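You operate a simulated robot arm through the tools that you are given. There is no shell and no other tool.

You run a simulated two-armed robot. Do the job below in one go: nothing can be reset, and whatever is moved stays where it is left.

## Task
Fill the yellow pipe to 20 and the green pipe to 30 from the tank, and close their taps.
Fine: each pipe's tap opened fully; let no pipe run over; leave the third pipe and the cell tap alone.

It is judged by the outcome, as a careful person would: the job done as asked, and still so three seconds after it is handed in. It fails if anything else is knocked over, pushed out of place, dropped, spilled or broken.

## Robot
Two 7-joint arms with fingered hands on one trunk that stands fixed in place. Base frame: the origin is at the foot of the trunk, x ahead of it, y to its left, z up. Readings come in mm, rad, newtons and seconds.
The left shoulder is at [70, 171, 1427], the right one opposite. Payload 5 kg a hand.
The tool frame of a hand sits at the grasp point between the pads (the TCP): z along the fingers, y along the line on which they close. The tips reach 43 mm beyond it. Largest opening 144 mm; the body of the gripper starts 50 mm behind the TCP. The gripper is a hand of 5 fingers: y runs from the thumb to the fingers, the wrist lies at [-21, -124, -221] in the tool frame, and closing takes about 1.5 s.
Orientation is that of the tool frame in the base frame, as [roll, pitch, yaw] about the fixed x, y, z axes, in that order (R = Rz(yaw) Ry(pitch) Rx(roll)). With the fingers straight down and the wrist toward the robot, the tool's x, y and z point along [0, 1, 0], [1, 0, 0] and [0, 0, -1] of the base frame.

## Interface
- The arms move only by the tool servo_tool. It takes "left_plan", "right_plan" or both (then of equal length, played together; a hand with none holds still); each is a list of rows, each a list of 7 numbers: the shift along the tool's x, y, z in mm, then the turn, a rotation vector about the tool's x, y, z in rad, then the closure, from 0 (fully open) to 1 (shut). In form: [[dx, dy, dz, wx, wy, wz, gripper], ...]. A call has 1 to 20 rows; each row shifts and turns the commanded pose from where the row before left it, along the tool's axes as they then stand. A row lasts 0.2 s, in which the tool goes at most 50 mm and 0.15 rad; a call with a longer step from one row to the next is refused whole, and so is a gripper value outside its range. Where a pose cannot be reached the arm comes as near as it can. A force on the tool above 90 N (or 10 N above the force at the start of the call, whichever is more), or a blocked arm, ends the call early, and 0.2 s more pass. The fingers move at their own pace (about 45 mm/s each) and stop on an object; they squeeze with about 23 N. The grip force told is the motor's: it shows also when the fingers shut on nothing. Time passes only in rows, and 0.2 s behind the last, so rows that do not move let the fingers close. It gives the time, the measured TCP pose, the force on the tool (base axes), the opening and the grip force at its end, in the units of the frame above (readings bear some noise), with the torque about the TCP (base axes, N m) and any sound that the robot's microphone picked up.
- Cameras (640 x 400 px; columns grow to the right, rows downward): "scene" is now at [130.7, -43.9, 1685.5]; the picture's right is [-0.48, -0.87, -0.00], its down [-0.30, 0.17, -0.94] and it looks along [0.82, -0.45, -0.35] (base axes); focal length 344 px, centre (320, 200). "left" rides on the left gripper at [-86, -108, -168] in its tool frame; the picture's right is [-0.80, -0.28, 0.53], its down [0.54, -0.73, 0.42] and it looks along [0.27, 0.63, 0.73] (tool axes); focal length 275 px, centre (320, 200). "right" rides on the right gripper at [86, -108, -168] in its tool frame; the picture's right is [-0.80, 0.28, -0.53], its down [-0.54, -0.73, 0.42] and it looks along [-0.27, 0.63, 0.73] (tool axes); focal length 275 px, centre (320, 200). There is no depth. A picture from a camera that has moved, and an enlarged one, comes with that camera's place and axes in the base frame and with its lens.
- capture(camera): a new picture of that camera. No time passes.
- raise_lower(by): slides the trunk up (or, below 0, down) by that many mm; the arms and the scene camera ride with it, the base frame stays. It gives what a move gives, with no picture.
- preshape(shape, hand): the hand has 5 fingers and takes this shape, open, in about a second: jaw (thumb against the fingers, like two jaws); tri (thumb and two fingers); tip (a fingertip pinch); poke (one finger out to press); point (the index stretched); flat (the hand flat); cup (the hand cupped); fist (a fist). The gripper value then closes the fingers along that shape, each until it touches; the sizes above hold for jaw. It gives what a move gives, with no picture.
- aim_head(pan, tilt): turns the head with the scene camera to pan (to the left, within 1.501 rad either way) and tilt (down, from -0.506 to 1.204), counted from straight ahead of the robot. It gives what a move gives.
- zoom(camera, box): a new picture of the part [left, top, right, bottom] of that camera's present view, enlarged. No time passes.
- hand_in(): hands the job in; it is judged then, once.

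Places have to be worked out from the pictures, the camera data and where the tool is seen. Open the grippers and draw the arms clear of the work before you hand the job in, unless the task says otherwise.

The tools are called after "Emit:" as name(argument=value, ...) on one line, values as JSON. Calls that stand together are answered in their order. servo_tool: Moves the arms, as the interface text tells. Its arguments: {"type":"object","properties":{"left_plan":{"type":"array"},"right_plan":{"type":"array"}},"required":[]} The other tools are called the same way: raise_lower (by) slides the trunk up or down; preshape (shape, hand) gives the hand a shape; aim_head (pan, tilt) turns the head that bears the scene camera; capture (camera) takes a picture; zoom (camera, box) takes an enlarged picture of a part of a camera's view; hand_in () hands the job in.

At the start:

```text
time_s: 0.0
left_tool_pos: [734.8, -123.2, 1549.4]
left_ee_rot: [-3.141, -0.001, 1.571]
left_force: [0.2, -0.2, 0.1]
left_ft_torque: [0.02, 0.01, 0.02]
left_opening: 143.6
left_grip_force: 0.0
left_shape: jaw
right_tool_pos: [412.2, -599.6, 1553.0]
right_ee_rot: [3.141, -0.002, 1.572]
right_force: [0.0, -0.3, 0.2]
right_ft_torque: [0.0, -0.02, 0.0]
right_opening: 143.7
right_grip_force: 0.0
right_shape: jaw
trunk travel left (down, up): [-525.0, 415.0]
head pan, tilt: [-0.506, 0.354]
```

scene: 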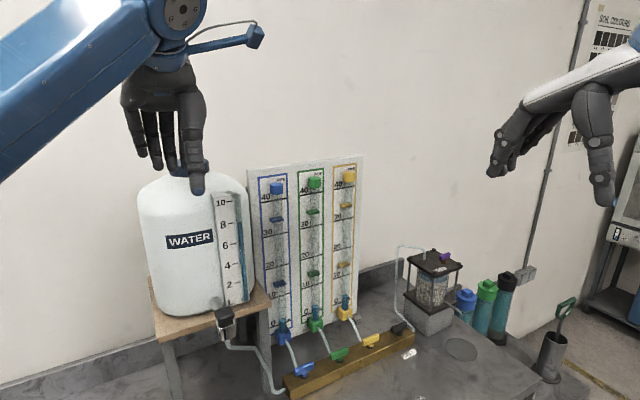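
right: 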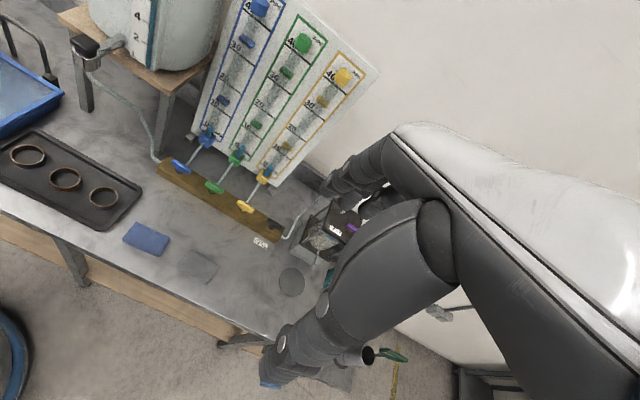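
left: 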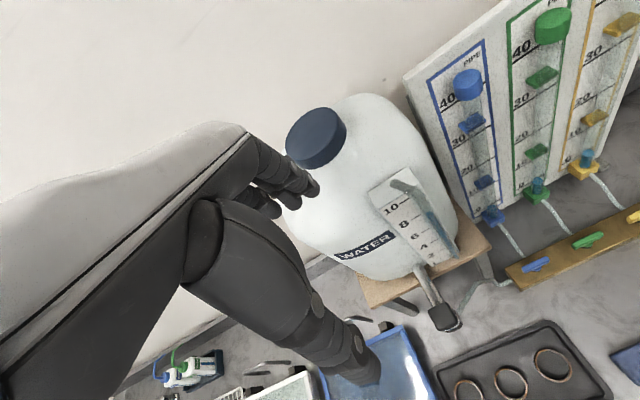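

I start by looking closely at the pipes, the manifold taps and the tank from the scene camera.

Emit:
zoom(camera="scene", box=[240, 290, 440, 400])

Emit:
zoom(camera="scene", box=[240, 150, 380, 330])

Emit:
zoom(camera="scene", box=[130, 170, 290, 400])

Emit:
zoom(camera="right", box=[140, 100, 340, 260])

Emit:
zoom(camera="left", box=[360, 150, 640, 350])

```text
3.20 times, centred on (340, 345) of scene
camera zoom: at [130.7, -43.9, 1685.5], right [-0.48, -0.87, 0.0], down [-0.3, 0.17, -0.94], along [0.82, -0.45, -0.35], focal length 1101 px, centre (256, -264)
```

zoom: 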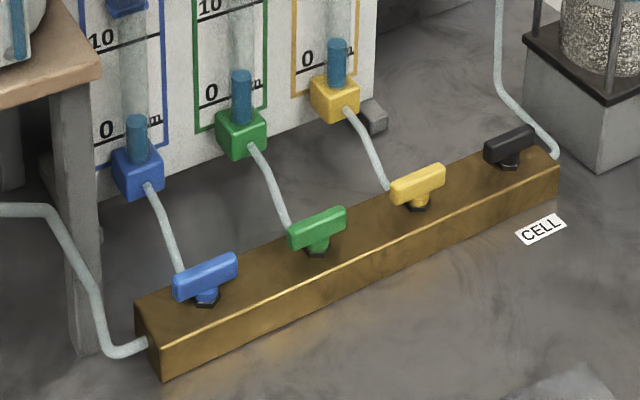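

```text
2.22 times, centred on (310, 240) of scene
camera zoom: at [130.7, -43.9, 1685.5], right [-0.48, -0.87, 0.0], down [-0.3, 0.17, -0.94], along [0.82, -0.45, -0.35], focal length 764 px, centre (342, 111)
```

zoom: 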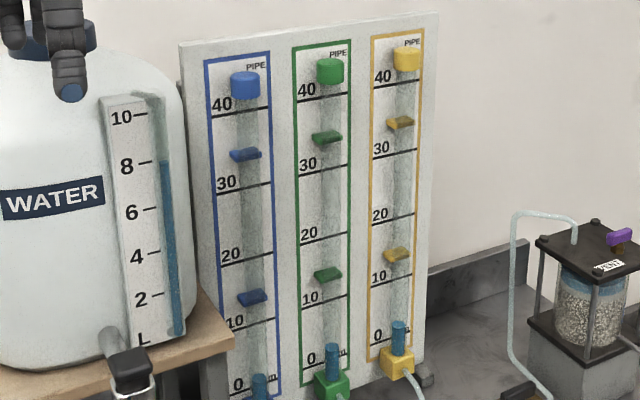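

```text
1.74 times, centred on (210, 285) of scene
camera zoom: at [130.7, -43.9, 1685.5], right [-0.48, -0.87, 0.0], down [-0.3, 0.17, -0.94], along [0.82, -0.45, -0.35], focal length 598 px, centre (511, 52)
```

zoom: 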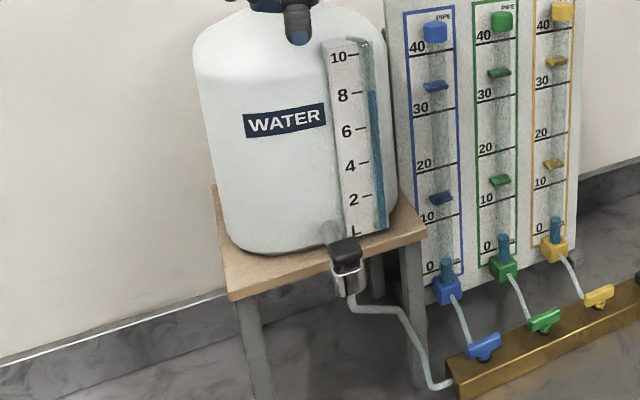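

```text
2.50 times, centred on (240, 180) of right
camera zoom: at [303.1, -512.5, 1719.6], right [0.28, -0.8, 0.53], down [-0.73, -0.54, -0.42], along [0.63, -0.27, -0.73], focal length 688 px, centre (520, 250)
```

zoom: 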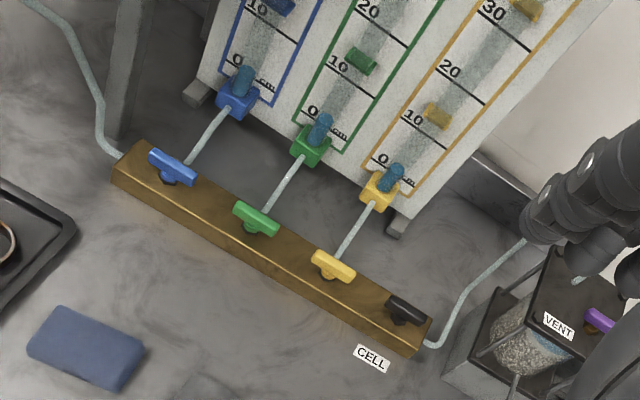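

```text
2.00 times, centred on (500, 250) of left
camera zoom: at [626.3, -208.9, 1717.6], right [-0.28, -0.8, -0.53], down [-0.73, 0.54, -0.42], along [0.63, 0.27, -0.73], focal length 551 px, centre (-40, 100)
```

zoom: 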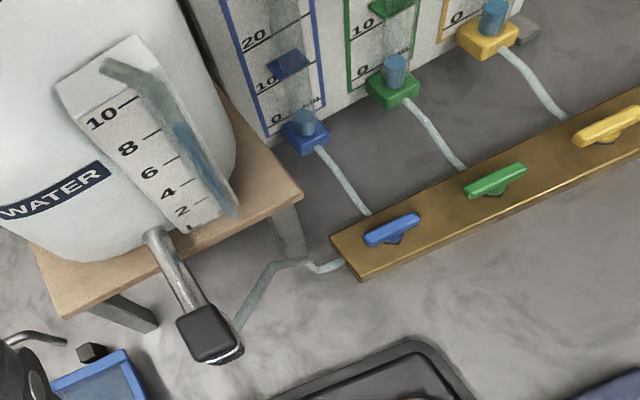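

The taps sit on the manifold at roughly x 775, z 938 (blue y -350, green -461, yellow -571, cell -680), with all handles lying along the manifold. I look closer at the tank spigot and the handles.

Emit:
zoom(camera="left", box=[400, 230, 520, 340])

Emit:
zoom(camera="left", box=[500, 180, 640, 290])

Emit:
zoom(camera="scene", box=[200, 290, 300, 400])

Emit:
zoom(camera="scene", box=[320, 310, 420, 380])

Emit:
zoom(camera="right", box=[60, 20, 180, 180])

```text
3.64 times, centred on (460, 285) of left
camera zoom: at [626.3, -208.9, 1717.6], right [-0.28, -0.8, -0.53], down [-0.73, 0.54, -0.42], along [0.63, 0.27, -0.73], focal length 1001 px, centre (-189, -109)
```

zoom: 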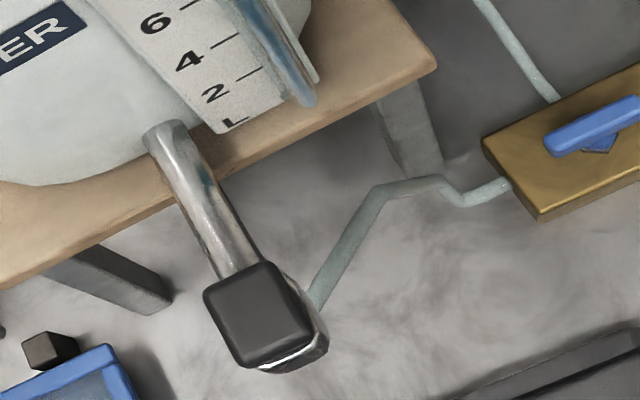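

```text
3.64 times, centred on (570, 235) of left
camera zoom: at [626.3, -208.9, 1717.6], right [-0.28, -0.8, -0.53], down [-0.73, 0.54, -0.42], along [0.63, 0.27, -0.73], focal length 1001 px, centre (-589, 73)
```

zoom: 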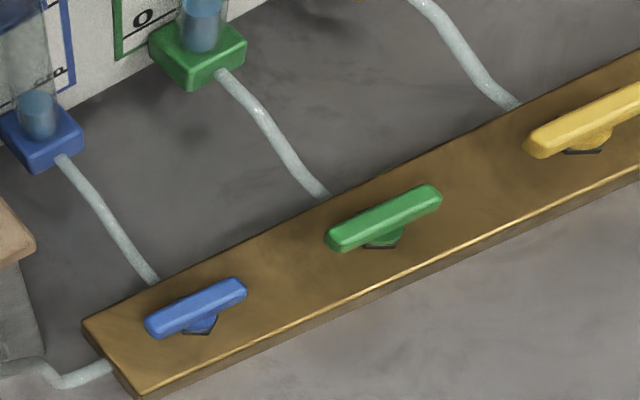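

```text
3.64 times, centred on (250, 345) of scene
camera zoom: at [130.7, -43.9, 1685.5], right [-0.48, -0.87, 0.0], down [-0.3, 0.17, -0.94], along [0.82, -0.45, -0.35], focal length 1251 px, centre (574, -327)
```

zoom: 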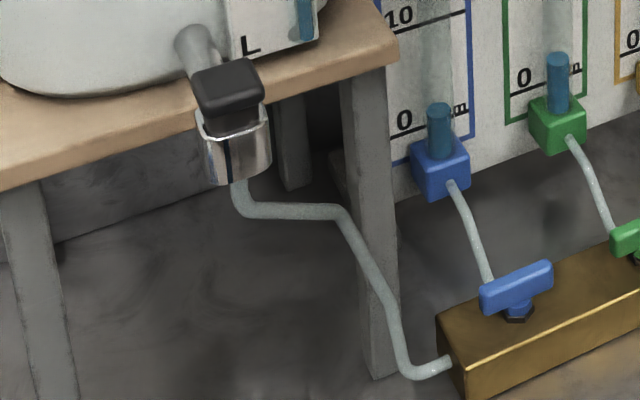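

```text
5.71 times, centred on (370, 345) of scene
camera zoom: at [130.7, -43.9, 1685.5], right [-0.48, -0.87, 0.0], down [-0.3, 0.17, -0.94], along [0.82, -0.45, -0.35], focal length 1966 px, centre (34, -629)
```

zoom: 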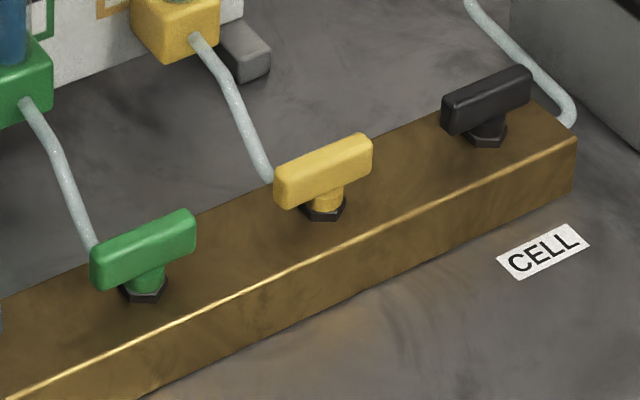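

```text
2.50 times, centred on (120, 100) of right
camera zoom: at [303.1, -512.5, 1719.6], right [0.28, -0.8, 0.53], down [-0.73, -0.54, -0.42], along [0.63, -0.27, -0.73], focal length 688 px, centre (820, 450)
```

zoom: 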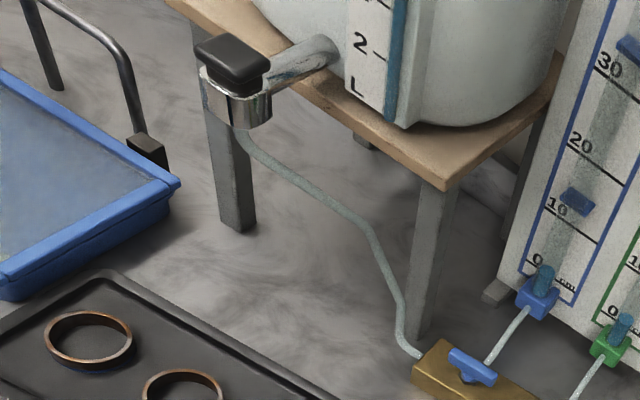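

The handles all look parallel to the manifold (closed) and the tank spigot has a black knob on top whose state is unknown. I shape the right hand for a one-finger push in free air to see where the fingertip sits.

Emit:
preshape(hand="right", shape="poke")

Emit:
capture(camera="scene")

Emit:
capture(camera="right")

Emit:
capture(camera="left")

```text
time_s: 0.9
left_tool_pos: [733.2, -123.2, 1549.2]
left_ee_rot: [-3.141, 0.0, 1.571]
left_force: [0.2, -0.4, 0.0]
left_ft_torque: [0.01, -0.01, -0.01]
left_opening: 143.5
left_grip_force: 0.0
left_shape: jaw
right_tool_pos: [412.5, -599.5, 1552.4]
right_ee_rot: [-3.142, 0.001, 1.572]
right_force: [0.6, -0.2, -0.5]
right_ft_torque: [-0.02, 0.03, -0.01]
right_opening: 0.0
right_grip_force: 0.1
right_shape: poke
trunk travel left (down, up): [-525.0, 415.0]
head pan, tilt: [-0.506, 0.354]
```

```text
taken
camera scene: at [130.8, -43.9, 1685.5], right [-0.48, -0.87, 0.0], down [-0.3, 0.17, -0.94], along [0.82, -0.45, -0.35], focal length 344 px, centre (320, 200)
```

scene: 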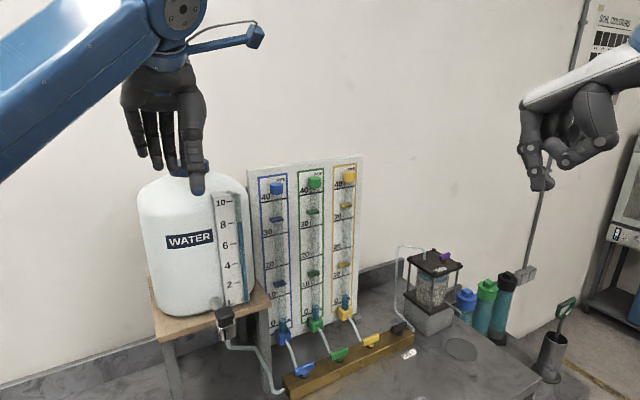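

```text
taken
camera right: at [303.2, -512.5, 1719.6], right [0.28, -0.8, 0.53], down [-0.73, -0.54, -0.42], along [0.63, -0.27, -0.73], focal length 275 px, centre (320, 200)
```

right: 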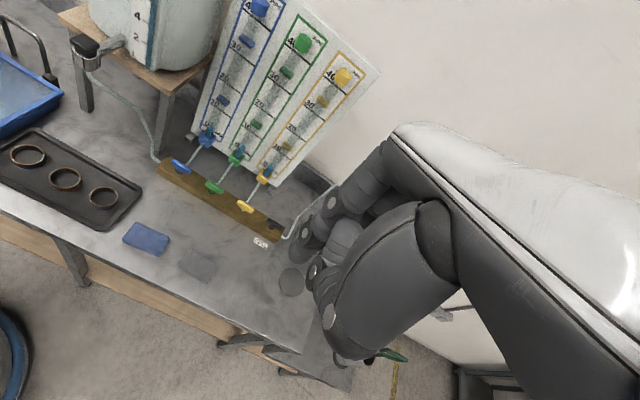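

```text
taken
camera left: at [626.3, -208.9, 1717.6], right [-0.28, -0.8, -0.53], down [-0.73, 0.54, -0.42], along [0.63, 0.27, -0.73], focal length 275 px, centre (320, 200)
```

left: 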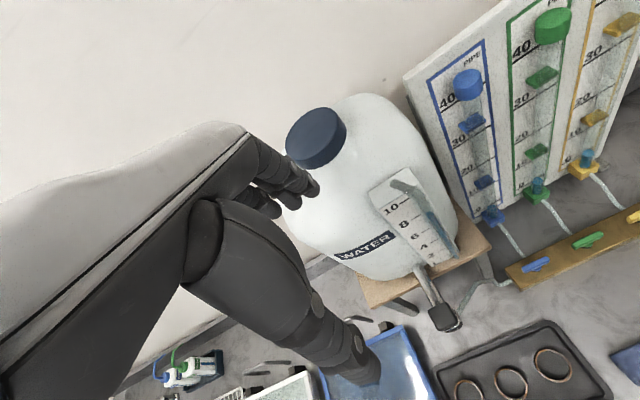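

The poke shape points one finger down. I enlarge it to locate the fingertip against the tool frame.

Emit:
zoom(camera="scene", box=[480, 60, 640, 210])

Emit:
zoom(camera="right", box=[260, 120, 480, 380])

```text
2.67 times, centred on (560, 135) of scene
camera zoom: at [130.8, -43.9, 1685.5], right [-0.48, -0.87, 0.0], down [-0.3, 0.17, -0.94], along [0.82, -0.45, -0.35], focal length 917 px, centre (-320, 373)
```

zoom: 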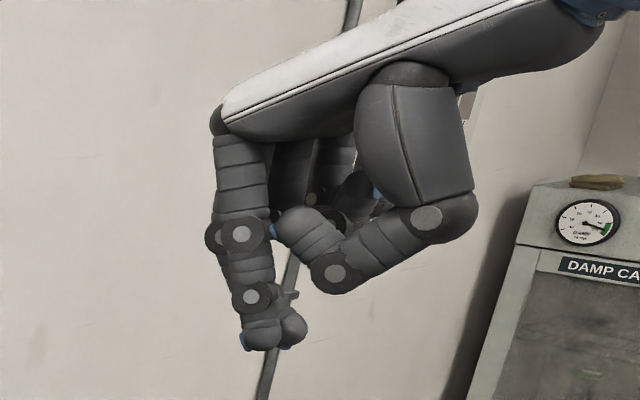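

```text
1.54 times, centred on (370, 250) of right
camera zoom: at [303.2, -512.5, 1719.6], right [0.28, -0.8, 0.53], down [-0.73, -0.54, -0.42], along [0.63, -0.27, -0.73], focal length 424 px, centre (243, 123)
```

zoom: 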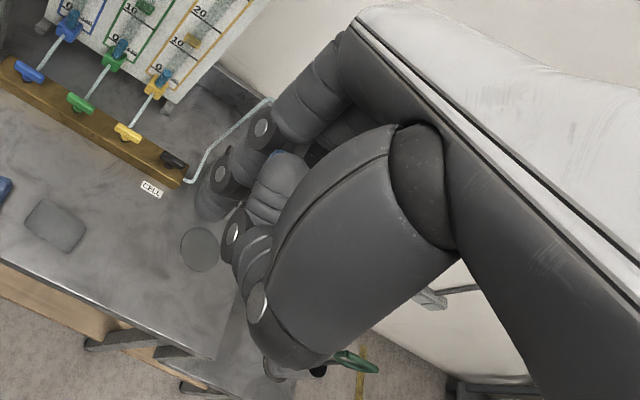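

The fingertip sits nearly on the tool axis about 41 mm beyond the TCP. I bring the right hand forward and down to hover in front of the yellow tap, well above it.

Emit:
servo_tool(right_plan=[[0, 26.5, 41.5, 0, 0, 0, 0], [0, 26.5, 41.5, 0, 0, 0, 0], [0, 26.5, 41.5, 0, 0, 0, 0], [0, 26.5, 41.5, 0, 0, 0, 0], [0, 26.5, 41.5, 0, 0, 0, 0], [0, 26.5, 41.5, 0, 0, 0, 0], [0, 26.5, 41.5, 0, 0, 0, 0], [0, 26.5, 41.5, 0, 0, 0, 0], [0, 26.5, 41.5, 0, 0, 0, 0], [0, 26.5, 41.5, 0, 0, 0, 0], [0, 26.5, 41.5, 0, 0, 0, 0], [0, 26.5, 41.5, 0, 0, 0, 0], [0, 0, 0, 0, 0, 0, 0], [0, 0, 0, 0, 0, 0, 0]], left_plan=[[0, 0, 0, 0, 0, 0.07, 0], [0, 0, 0, 0, 0, 0.07, 0], [0, 0, 0, 0, 0, 0.07, 0], [0, 0, 0, 0, 0, 0.07, 0], [0, 0, 0, 0, 0, 0.07, 0], [0, 0, 0, 0, 0, 0, 0], [0, 0, 0, 0, 0, 0, 0], [0, 0, 0, 0, 0, 0, 0], [0, 0, 0, 0, 0, 0, 0], [0, 0, 0, 0, 0, 0, 0], [0, 0, 0, 0, 0, 0, 0], [0, 0, 0, 0, 0, 0, 0], [0, 0, 0, 0, 0, 0, 0], [0, 0, 0, 0, 0, 0, 0]])

Emit:
capture(camera="scene")

Emit:
capture(camera="right")

Emit:
capture(camera="left")

```text
time_s: 3.9
left_tool_pos: [733.2, -121.4, 1550.9]
left_ee_rot: [3.141, 0.0, 1.223]
left_force: [0.2, 0.6, 0.4]
left_ft_torque: [-0.01, -0.02, -0.04]
left_opening: 143.7
left_grip_force: 0.1
left_shape: jaw
right_tool_pos: [729.3, -599.6, 1055.1]
right_ee_rot: [3.141, 0.0, 1.571]
right_force: [0.6, 0.3, 0.8]
right_ft_torque: [0.03, 0.01, -0.01]
right_opening: 0.0
right_grip_force: 0.0
right_shape: poke
trunk travel left (down, up): [-525.0, 415.0]
head pan, tilt: [-0.506, 0.354]
```

```text
taken
camera scene: at [130.0, -43.4, 1685.6], right [-0.48, -0.87, 0.0], down [-0.3, 0.17, -0.94], along [0.82, -0.45, -0.35], focal length 344 px, centre (320, 200)
```

scene: 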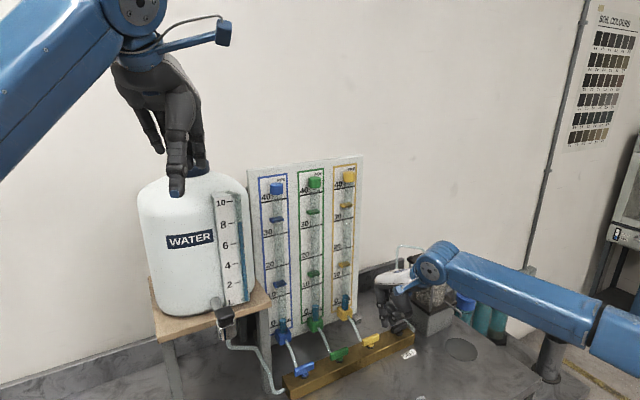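

```text
taken
camera right: at [620.2, -512.0, 1221.0], right [0.28, -0.8, 0.53], down [-0.73, -0.54, -0.42], along [0.63, -0.27, -0.73], focal length 275 px, centre (320, 200)
```

right: 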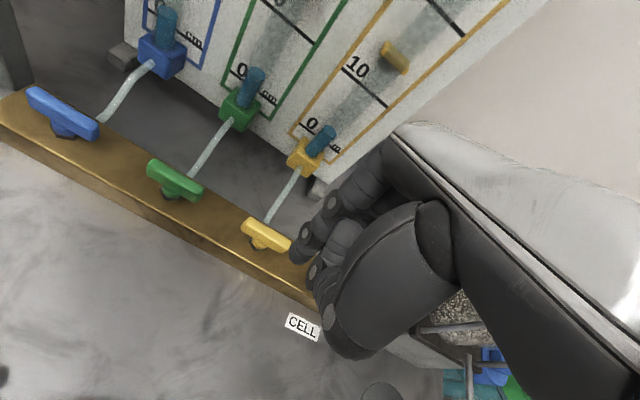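

```text
taken
camera left: at [602.4, -165.1, 1718.3], right [-0.54, -0.65, -0.53], down [-0.5, 0.76, -0.42], along [0.68, 0.04, -0.73], focal length 275 px, centre (320, 200)
```

left: 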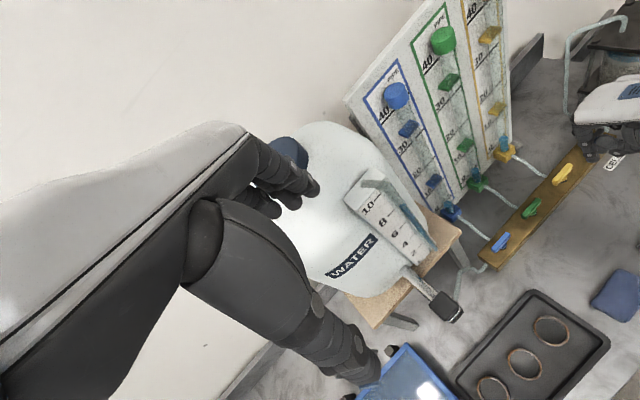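

The view matches: yellow tap at about (774, -569, 937), green at (775, -456). I enlarge the taps and the fingertip from both wrist cameras before approaching.

Emit:
zoom(camera="right", box=[200, 180, 360, 290])

Emit:
zoom(camera="left", box=[520, 110, 640, 200])

Emit:
zoom(camera="scene", box=[330, 260, 450, 360])

Emit:
zoom(camera="scene", box=[290, 230, 380, 350])

```text
3.64 times, centred on (280, 235) of right
camera zoom: at [620.2, -512.0, 1221.0], right [0.28, -0.8, 0.53], down [-0.73, -0.54, -0.42], along [0.63, -0.27, -0.73], focal length 1001 px, centre (466, 73)
```

zoom: 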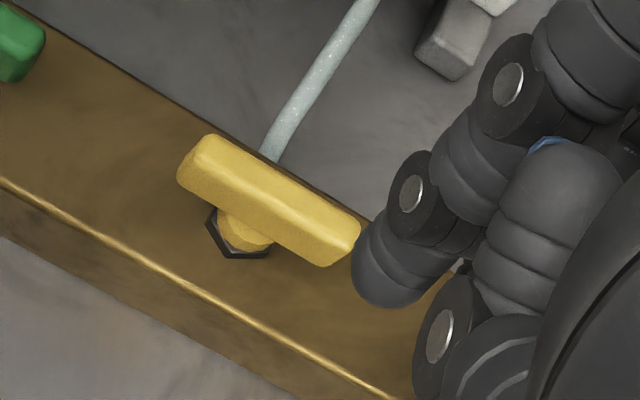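

```text
4.44 times, centred on (580, 155) of left
camera zoom: at [602.4, -165.1, 1718.3], right [-0.54, -0.65, -0.53], down [-0.5, 0.76, -0.42], along [0.68, 0.04, -0.73], focal length 1224 px, centre (-836, 400)
```

zoom: 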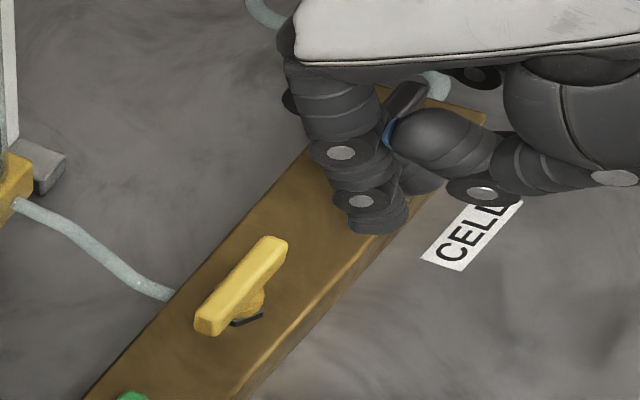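

```text
4.00 times, centred on (390, 310) of scene
camera zoom: at [130.0, -43.4, 1685.6], right [-0.48, -0.87, 0.0], down [-0.3, 0.17, -0.94], along [0.82, -0.45, -0.35], focal length 1376 px, centre (40, -240)
```

zoom: 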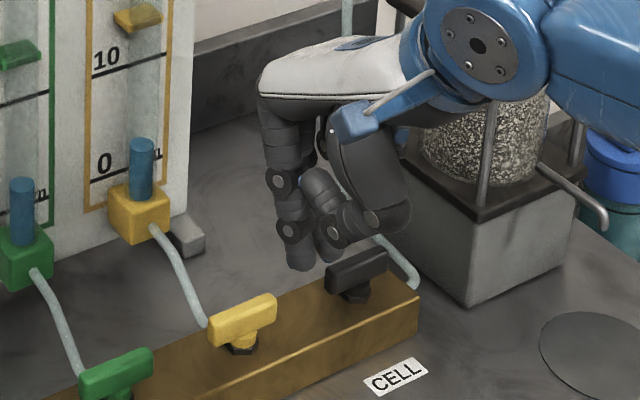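

```text
3.33 times, centred on (335, 290) of scene
camera zoom: at [130.0, -43.4, 1685.6], right [-0.48, -0.87, 0.0], down [-0.3, 0.17, -0.94], along [0.82, -0.45, -0.35], focal length 1147 px, centre (270, -100)
```

zoom: 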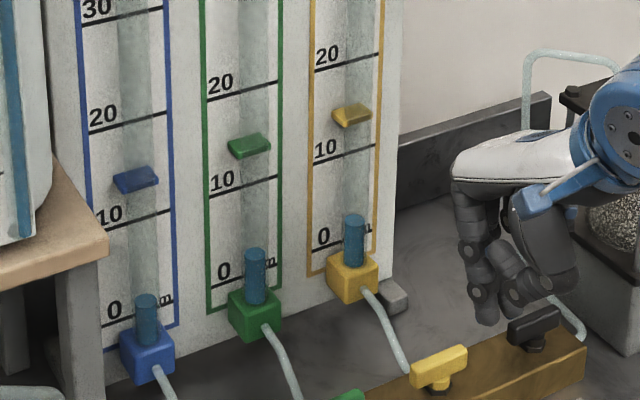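

The handle centre works out at about (770, -569, 942), the fingertip at (728, -586, 1014). I lower the finger in front of the handle's right (−y) end to handle height.

Emit:
servo_tool(right_plan=[[-2, 0, 25, 0, 0, 0, 0], [0, 0, 25, 0, 0, 0, 0], [0, 0, 22, 0, 0, 0, 0], [0, 0, 14, 0, 0, 0, 0], [0, 0, 0, 0, 0, 0, 0]])

Emit:
zoom(camera="right", box=[200, 180, 360, 290])

Emit:
zoom(camera="left", box=[520, 110, 640, 200])

Emit:
zoom(camera="scene", box=[330, 260, 450, 360])

```text
time_s: 5.1
left_tool_pos: [731.8, -121.8, 1549.3]
left_ee_rot: [-3.14, 0.0, 1.221]
left_force: [0.0, -0.2, -0.3]
left_ft_torque: [0.02, 0.02, 0.02]
left_opening: 143.4
left_grip_force: 0.1
left_shape: jaw
right_tool_pos: [728.9, -600.0, 970.3]
right_ee_rot: [-3.142, 0.001, 1.571]
right_force: [-0.5, 0.7, -0.1]
right_ft_torque: [-0.01, 0.0, 0.0]
right_opening: 0.0
right_grip_force: 0.0
right_shape: poke
trunk travel left (down, up): [-525.0, 415.0]
head pan, tilt: [-0.506, 0.354]
```

```text
3.64 times, centred on (280, 235) of right
camera zoom: at [620.4, -513.8, 1137.7], right [0.28, -0.8, 0.53], down [-0.73, -0.54, -0.42], along [0.63, -0.27, -0.73], focal length 1001 px, centre (466, 73)
```

zoom: 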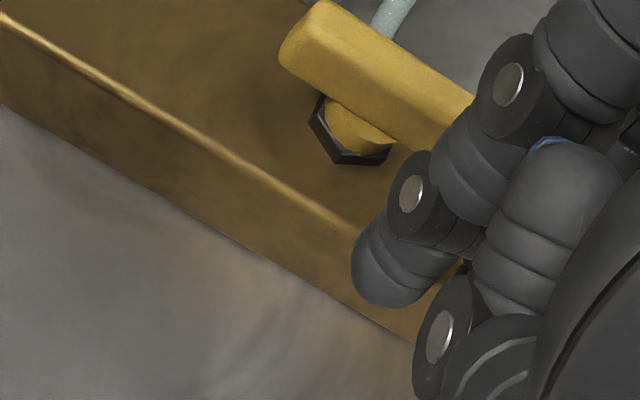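

```text
4.44 times, centred on (580, 155) of left
camera zoom: at [603.0, -165.6, 1718.0], right [-0.54, -0.65, -0.53], down [-0.5, 0.76, -0.42], along [0.68, 0.04, -0.73], focal length 1224 px, centre (-836, 400)
```

zoom: 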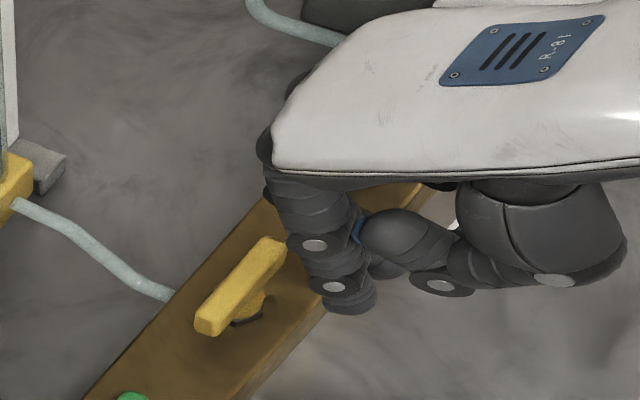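

```text
4.00 times, centred on (390, 310) of scene
camera zoom: at [130.6, -43.7, 1685.6], right [-0.48, -0.87, 0.0], down [-0.3, 0.17, -0.94], along [0.82, -0.45, -0.35], focal length 1376 px, centre (40, -240)
```

zoom: 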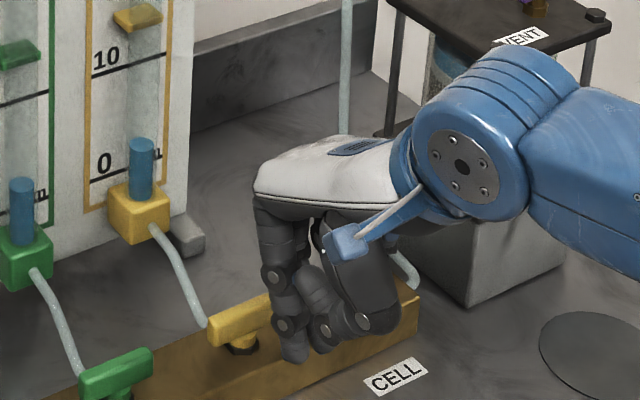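

The finger is clear in front of the right end of the yellow handle. I push forward in small steps and watch the force to learn whether this turning sense is right.

Emit:
servo_tool(right_plan=[[0, 10, 0, 0, 0, 0, 0], [0, 8, 0, 0, 0, 0, 0], [0, 4, 0, 0, 0, 0, 0], [0, 4, 0, 0, 0, 0, 0], [0, 2, 0, 0, 0, 0, 0]])

Emit:
zoom(camera="left", box=[520, 110, 640, 200])

Emit:
zoom(camera="right", box=[200, 140, 360, 290])

```text
time_s: 6.3
left_tool_pos: [733.1, -122.7, 1550.9]
left_ee_rot: [3.142, 0.001, 1.221]
left_force: [-0.2, -0.5, -0.2]
left_ft_torque: [0.03, -0.01, -0.03]
left_opening: 143.7
left_grip_force: 0.1
left_shape: jaw
right_tool_pos: [758.0, -601.9, 970.8]
right_ee_rot: [3.141, -0.001, 1.569]
right_force: [-1.1, -1.8, 1.3]
right_ft_torque: [-0.02, 0.01, -0.04]
right_opening: 0.0
right_grip_force: 0.0
right_shape: poke
trunk travel left (down, up): [-525.0, 415.0]
head pan, tilt: [-0.506, 0.354]
```

```text
4.44 times, centred on (580, 155) of left
camera zoom: at [603.0, -166.0, 1718.0], right [-0.54, -0.65, -0.53], down [-0.5, 0.76, -0.42], along [0.68, 0.04, -0.73], focal length 1224 px, centre (-836, 400)
```

zoom: 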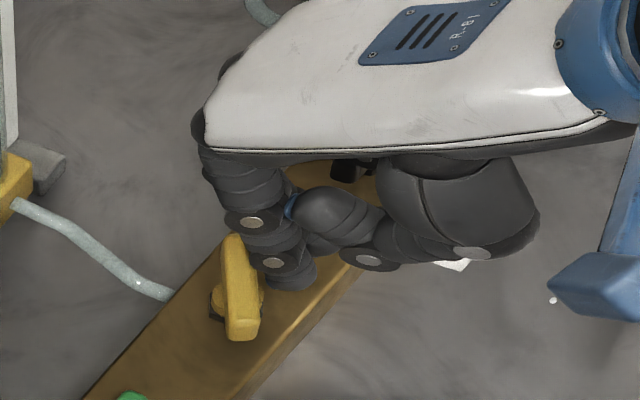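

```text
2.67 times, centred on (280, 215) of right
camera zoom: at [649.2, -514.7, 1136.5], right [0.28, -0.8, 0.53], down [-0.73, -0.54, -0.42], along [0.63, -0.27, -0.73], focal length 734 px, centre (427, 160)
```

zoom: 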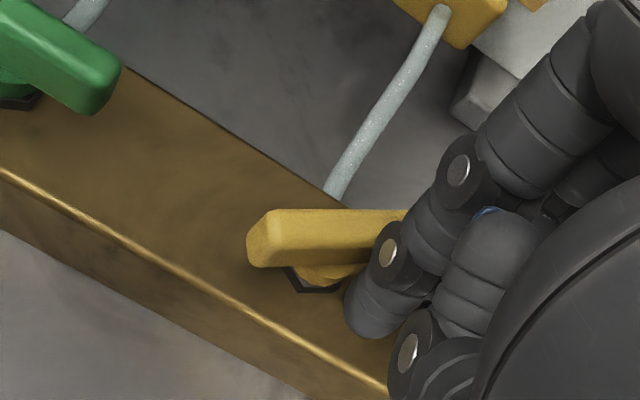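

The handle turned about a third of a quarter-turn with little force, so this is the opening sense. I check the water level before continuing.

Emit:
zoom(camera="scene", box=[290, 170, 390, 340])

Emit:
zoom(camera="left", box=[420, 0, 580, 180])

```text
2.35 times, centred on (340, 255) of scene
camera zoom: at [130.6, -44.1, 1685.5], right [-0.48, -0.87, 0.0], down [-0.3, 0.17, -0.94], along [0.82, -0.45, -0.35], focal length 809 px, centre (273, 71)
```

zoom: 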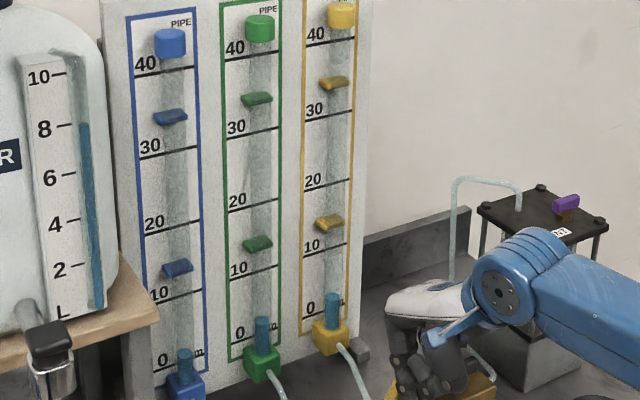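

```text
2.22 times, centred on (500, 90) of left
camera zoom: at [603.0, -166.0, 1718.0], right [-0.54, -0.65, -0.53], down [-0.5, 0.76, -0.42], along [0.68, 0.04, -0.73], focal length 612 px, centre (-80, 444)
```

zoom: 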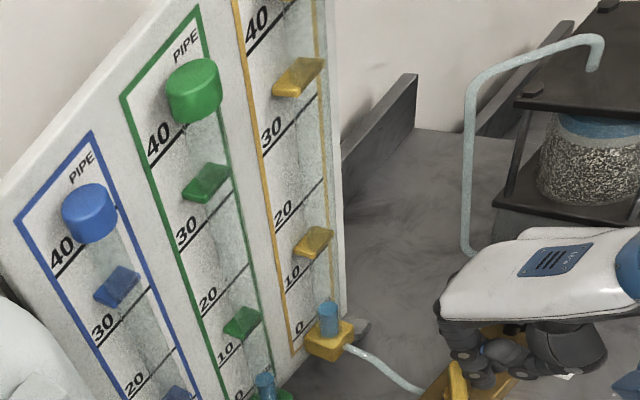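

No visible rise yet. I continue pushing the handle round to the fully open position, easing toward +y at the end to seat it on its stop.

Emit:
servo_tool(right_plan=[[0, 10, 0, 0, 0, 0, 0], [0, 10, 0, 0, 0, 0, 0], [1, 8, 0, 0, 0, 0, 0], [2, 2, 0, 0, 0, 0, 0]])

Emit:
zoom(camera="left", box=[520, 110, 640, 200])

Emit:
zoom(camera="right", box=[200, 140, 360, 290])

Emit:
zoom(camera="scene", box=[290, 170, 390, 340])

```text
time_s: 7.3
left_tool_pos: [734.0, -122.4, 1550.7]
left_ee_rot: [3.141, -0.001, 1.223]
left_force: [-0.4, -0.3, 0.1]
left_ft_torque: [0.01, -0.02, 0.02]
left_opening: 143.5
left_grip_force: 0.0
left_shape: jaw
right_tool_pos: [787.5, -599.3, 968.9]
right_ee_rot: [3.141, -0.001, 1.57]
right_force: [-0.4, -0.8, 1.2]
right_ft_torque: [-0.04, -0.02, 0.02]
right_opening: 0.1
right_grip_force: 0.1
right_shape: poke
trunk travel left (down, up): [-525.0, 415.0]
head pan, tilt: [-0.506, 0.354]
```

```text
4.44 times, centred on (580, 155) of left
camera zoom: at [603.2, -165.9, 1717.9], right [-0.54, -0.65, -0.53], down [-0.5, 0.76, -0.42], along [0.68, 0.04, -0.73], focal length 1224 px, centre (-836, 400)
```

zoom: 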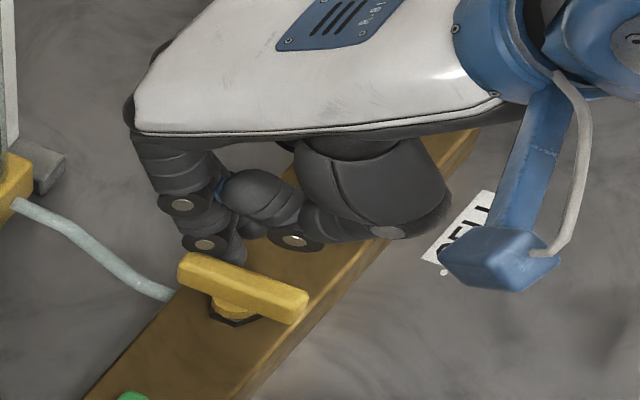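

```text
2.67 times, centred on (280, 215) of right
camera zoom: at [679.4, -511.7, 1135.5], right [0.28, -0.8, 0.53], down [-0.73, -0.54, -0.42], along [0.63, -0.27, -0.73], focal length 734 px, centre (427, 160)
```

zoom: 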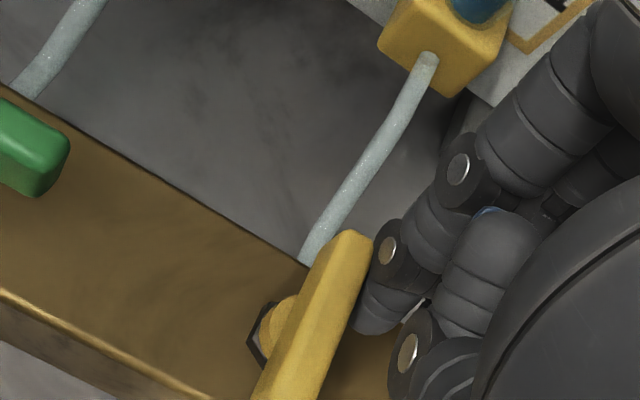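

```text
2.35 times, centred on (340, 255) of scene
camera zoom: at [130.8, -44.1, 1685.5], right [-0.48, -0.87, 0.0], down [-0.3, 0.17, -0.94], along [0.82, -0.45, -0.35], focal length 809 px, centre (273, 71)
```

zoom: 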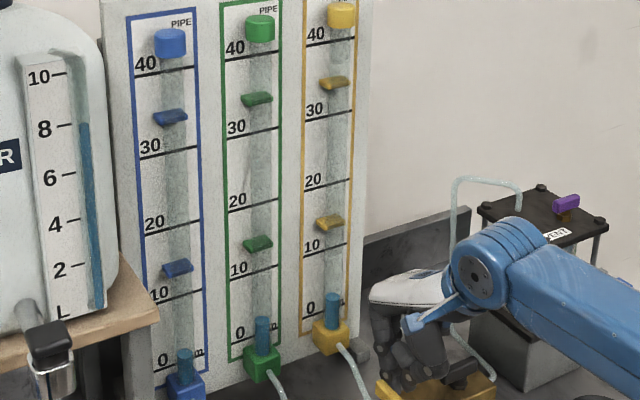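

The yellow handle now points along x (about 90°), yet the level has not risen. I press a little more to confirm the stop and let a second pass to see whether there's any flow.

Emit:
servo_tool(right_plan=[[2, 0, 0, 0, 0, 0, 0], [2, 0, 0, 0, 0, 0, 0], [0, 0, 0, 0, 0, 0, 0], [0, 0, 0, 0, 0, 0, 0]])

Emit:
zoom(camera="left", box=[520, 110, 640, 200])

Emit:
zoom(camera="scene", box=[290, 170, 390, 340])

Emit:
zoom(camera="scene", box=[200, 290, 300, 400])

```text
time_s: 8.3
left_tool_pos: [734.1, -124.7, 1551.4]
left_ee_rot: [-3.14, -0.002, 1.222]
left_force: [0.7, 0.1, -0.2]
left_ft_torque: [-0.02, -0.02, -0.02]
left_opening: 143.6
left_grip_force: 0.1
left_shape: jaw
right_tool_pos: [788.0, -597.6, 967.7]
right_ee_rot: [3.141, 0.001, 1.569]
right_force: [5.4, -17.0, 4.6]
right_ft_torque: [-0.19, -0.14, -0.18]
right_opening: 0.3
right_grip_force: 0.0
right_shape: poke
trunk travel left (down, up): [-525.0, 415.0]
head pan, tilt: [-0.506, 0.354]
```

```text
4.44 times, centred on (580, 155) of left
camera zoom: at [603.5, -168.1, 1717.6], right [-0.54, -0.65, -0.53], down [-0.5, 0.76, -0.42], along [0.68, 0.04, -0.73], focal length 1224 px, centre (-836, 400)
```

zoom: 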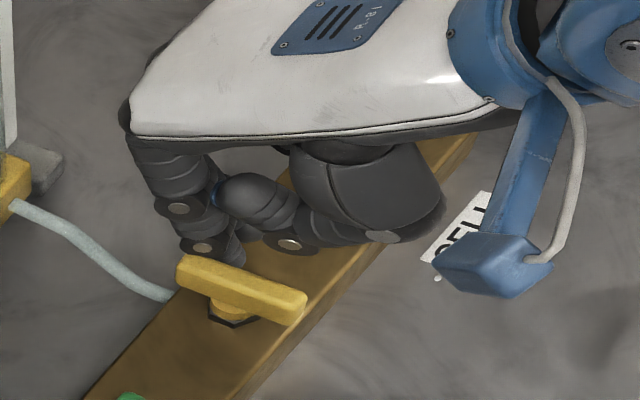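

```text
2.35 times, centred on (340, 255) of scene
camera zoom: at [131.1, -46.0, 1685.5], right [-0.48, -0.87, 0.0], down [-0.3, 0.17, -0.94], along [0.82, -0.45, -0.35], focal length 809 px, centre (273, 71)
```

zoom: 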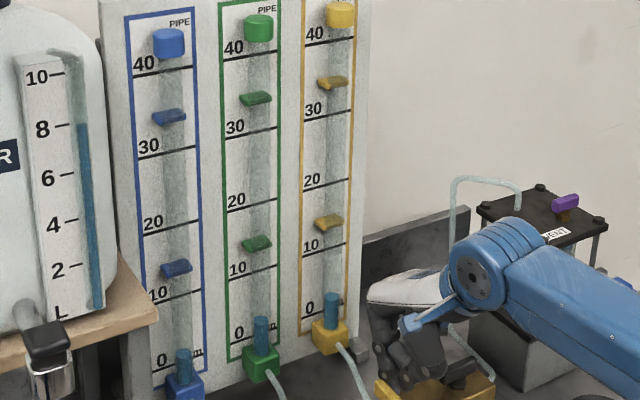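

```text
3.64 times, centred on (250, 345) of scene
camera zoom: at [131.1, -46.0, 1685.5], right [-0.48, -0.87, 0.0], down [-0.3, 0.17, -0.94], along [0.82, -0.45, -0.35], focal length 1251 px, centre (574, -327)
```

zoom: 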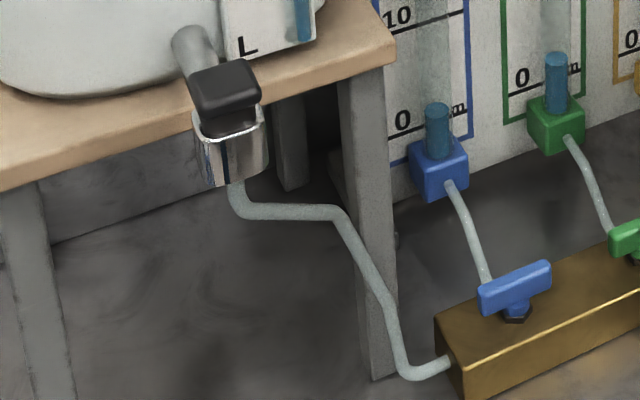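

The yellow handle is firmly on its open stop (17 N) and nothing flows, so the tank's own spigot (black press pad at about (710, -150, 1242)) must be pressed. I park the right finger ready to close yellow, and draw the left hand back from the tank so I can shape it for pressing.

Emit:
servo_tool(right_plan=[[-5, 0, 0, 0, 0, 0, 0], [-5, 0, 0, 0, 0, 0, 0], [0, -12, 0, 0, 0, 0, 0], [0, -12, 0, 0, 0, 0, 0], [0, -12, 0, 0, 0, 0, 0], [0, 0, 0, 0, 0, 0, 0], [0, 0, 0, 0, 0, 0, 0], [0, 0, 0, 0, 0, 0, 0]], left_plan=[[-11.5, -31.5, 0, 0, 0, 0, 0], [-11.5, -31.5, 0, 0, 0, 0, 0], [-11.5, -31.5, 0, 0, 0, 0, 0], [-11.5, -31.5, 0, 0, 0, 0, 0], [0, 0, 0, 0, 0, -0.117, 0], [0, 0, 0, 0, 0, -0.117, 0], [0, 0, 0, 0, 0, -0.116, 0], [0, 0, 0, 0, 0, 0, 0]])

Emit:
preshape(hand="left", shape="poke")

Emit:
capture(camera="scene")

Emit:
capture(camera="left")

Emit:
zoom(camera="right", box=[200, 140, 360, 290])

```text
time_s: 10.1
left_tool_pos: [600.6, -122.6, 1548.6]
left_ee_rot: [-3.141, 0.001, 1.573]
left_force: [-0.2, 1.1, 0.1]
left_ft_torque: [-0.03, 0.01, 0.01]
left_opening: 143.7
left_grip_force: 0.0
left_shape: jaw
right_tool_pos: [751.5, -604.5, 968.2]
right_ee_rot: [-3.139, 0.0, 1.571]
right_force: [0.6, -0.2, 0.1]
right_ft_torque: [-0.02, 0.01, 0.03]
right_opening: 0.0
right_grip_force: 0.1
right_shape: poke
trunk travel left (down, up): [-525.0, 415.0]
head pan, tilt: [-0.506, 0.354]
```

```text
time_s: 11.0
left_tool_pos: [600.1, -122.6, 1549.3]
left_ee_rot: [-3.141, 0.001, 1.573]
left_force: [0.4, -0.3, -0.2]
left_ft_torque: [0.01, -0.03, 0.0]
left_opening: 0.0
left_grip_force: 0.1
left_shape: poke
right_tool_pos: [750.7, -602.2, 968.1]
right_ee_rot: [3.14, 0.001, 1.57]
right_force: [0.3, -0.9, -0.9]
right_ft_torque: [0.03, 0.05, 0.0]
right_opening: 0.0
right_grip_force: 0.0
right_shape: poke
trunk travel left (down, up): [-525.0, 415.0]
head pan, tilt: [-0.506, 0.354]
```

```text
taken
camera scene: at [130.9, -43.9, 1685.5], right [-0.48, -0.87, 0.0], down [-0.3, 0.17, -0.94], along [0.82, -0.45, -0.35], focal length 344 px, centre (320, 200)
```

scene: 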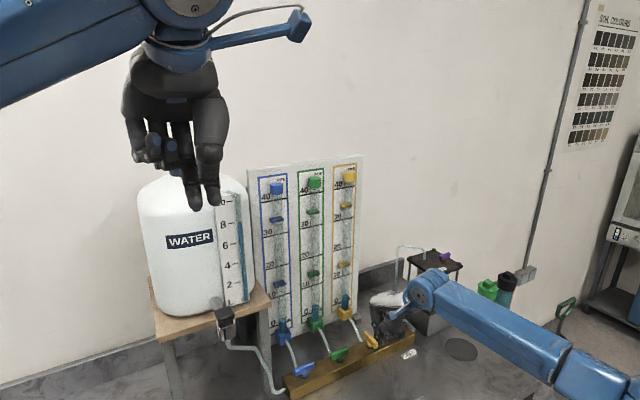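

```text
taken
camera left: at [493.0, -209.1, 1716.7], right [-0.28, -0.8, -0.53], down [-0.73, 0.54, -0.42], along [0.63, 0.27, -0.73], focal length 275 px, centre (320, 200)
```

left: 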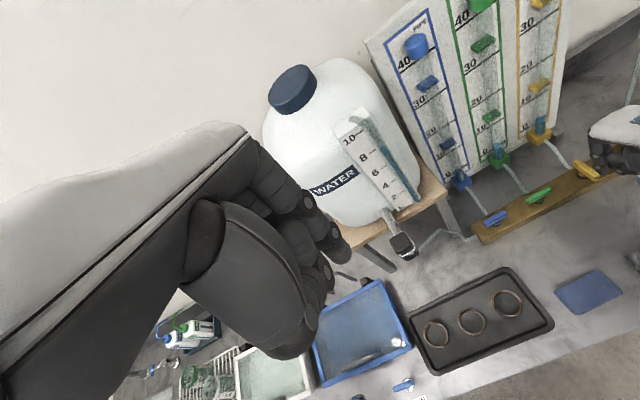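

```text
2.67 times, centred on (280, 215) of right
camera zoom: at [642.2, -516.7, 1135.6], right [0.28, -0.8, 0.53], down [-0.73, -0.54, -0.42], along [0.63, -0.27, -0.73], focal length 734 px, centre (427, 160)
```

zoom: 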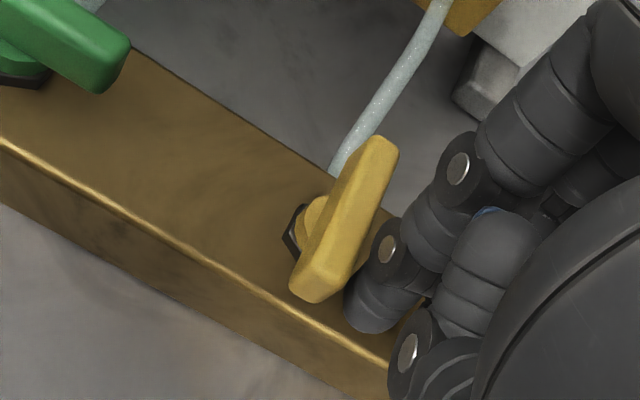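

Yellow stays open with the right finger parked at its near end. I check the left fingertip and the spigot pad closely.

Emit:
zoom(camera="scene", box=[110, 40, 250, 220])

Emit:
zoom(camera="left", box=[220, 140, 440, 380])

Emit:
zoom(camera="left", box=[370, 200, 430, 270])

```text
2.22 times, centred on (180, 130) of scene
camera zoom: at [130.9, -43.9, 1685.5], right [-0.48, -0.87, 0.0], down [-0.3, 0.17, -0.94], along [0.82, -0.45, -0.35], focal length 764 px, centre (631, 356)
```

zoom: 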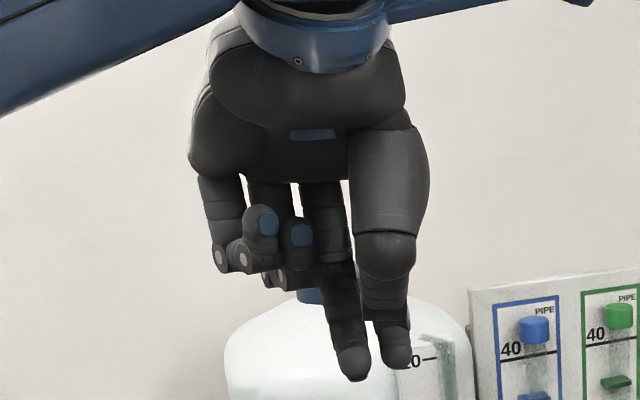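

```text
1.67 times, centred on (330, 260) of left
camera zoom: at [493.0, -209.1, 1716.7], right [-0.28, -0.8, -0.53], down [-0.73, 0.54, -0.42], along [0.63, 0.27, -0.73], focal length 459 px, centre (303, 100)
```

zoom: 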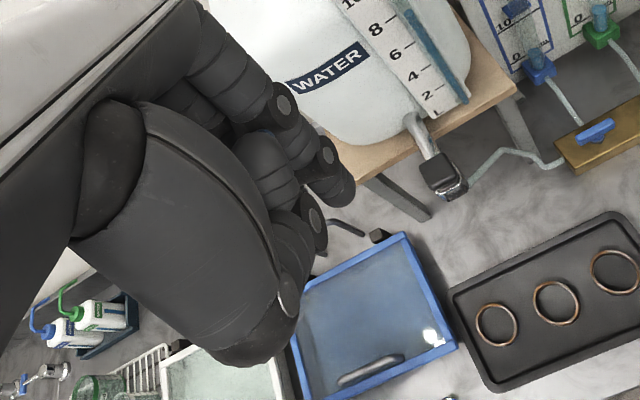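

```text
5.71 times, centred on (400, 235) of left
camera zoom: at [493.0, -209.1, 1716.7], right [-0.28, -0.8, -0.53], down [-0.73, 0.54, -0.42], along [0.63, 0.27, -0.73], focal length 1573 px, centre (-137, 0)
```

zoom: 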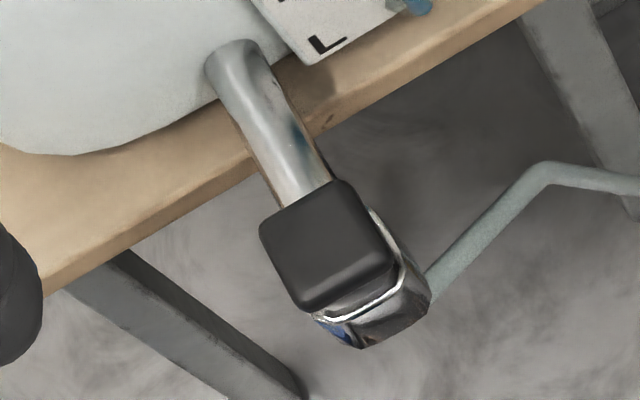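

Two digits look extended on the left hand, so I need a better look at which one is the index and where its tip is.

Emit:
zoom(camera="left", box=[270, 170, 370, 300])

Emit:
zoom(camera="scene", box=[150, 110, 230, 215])

```text
3.08 times, centred on (320, 235) of left
camera zoom: at [493.0, -209.1, 1716.7], right [-0.28, -0.8, -0.53], down [-0.73, 0.54, -0.42], along [0.63, 0.27, -0.73], focal length 847 px, centre (320, 92)
```

zoom: 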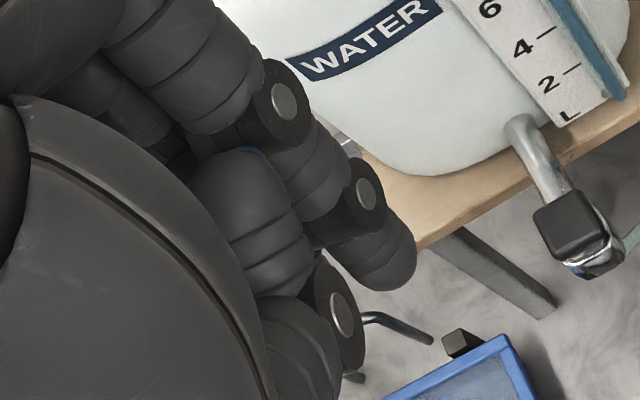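

```text
3.81 times, centred on (190, 162) of scene
camera zoom: at [130.9, -43.9, 1685.5], right [-0.48, -0.87, 0.0], down [-0.3, 0.17, -0.94], along [0.82, -0.45, -0.35], focal length 1310 px, centre (815, 343)
```

zoom: 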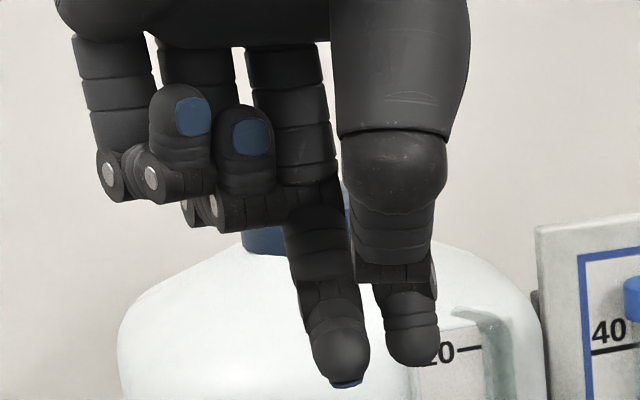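

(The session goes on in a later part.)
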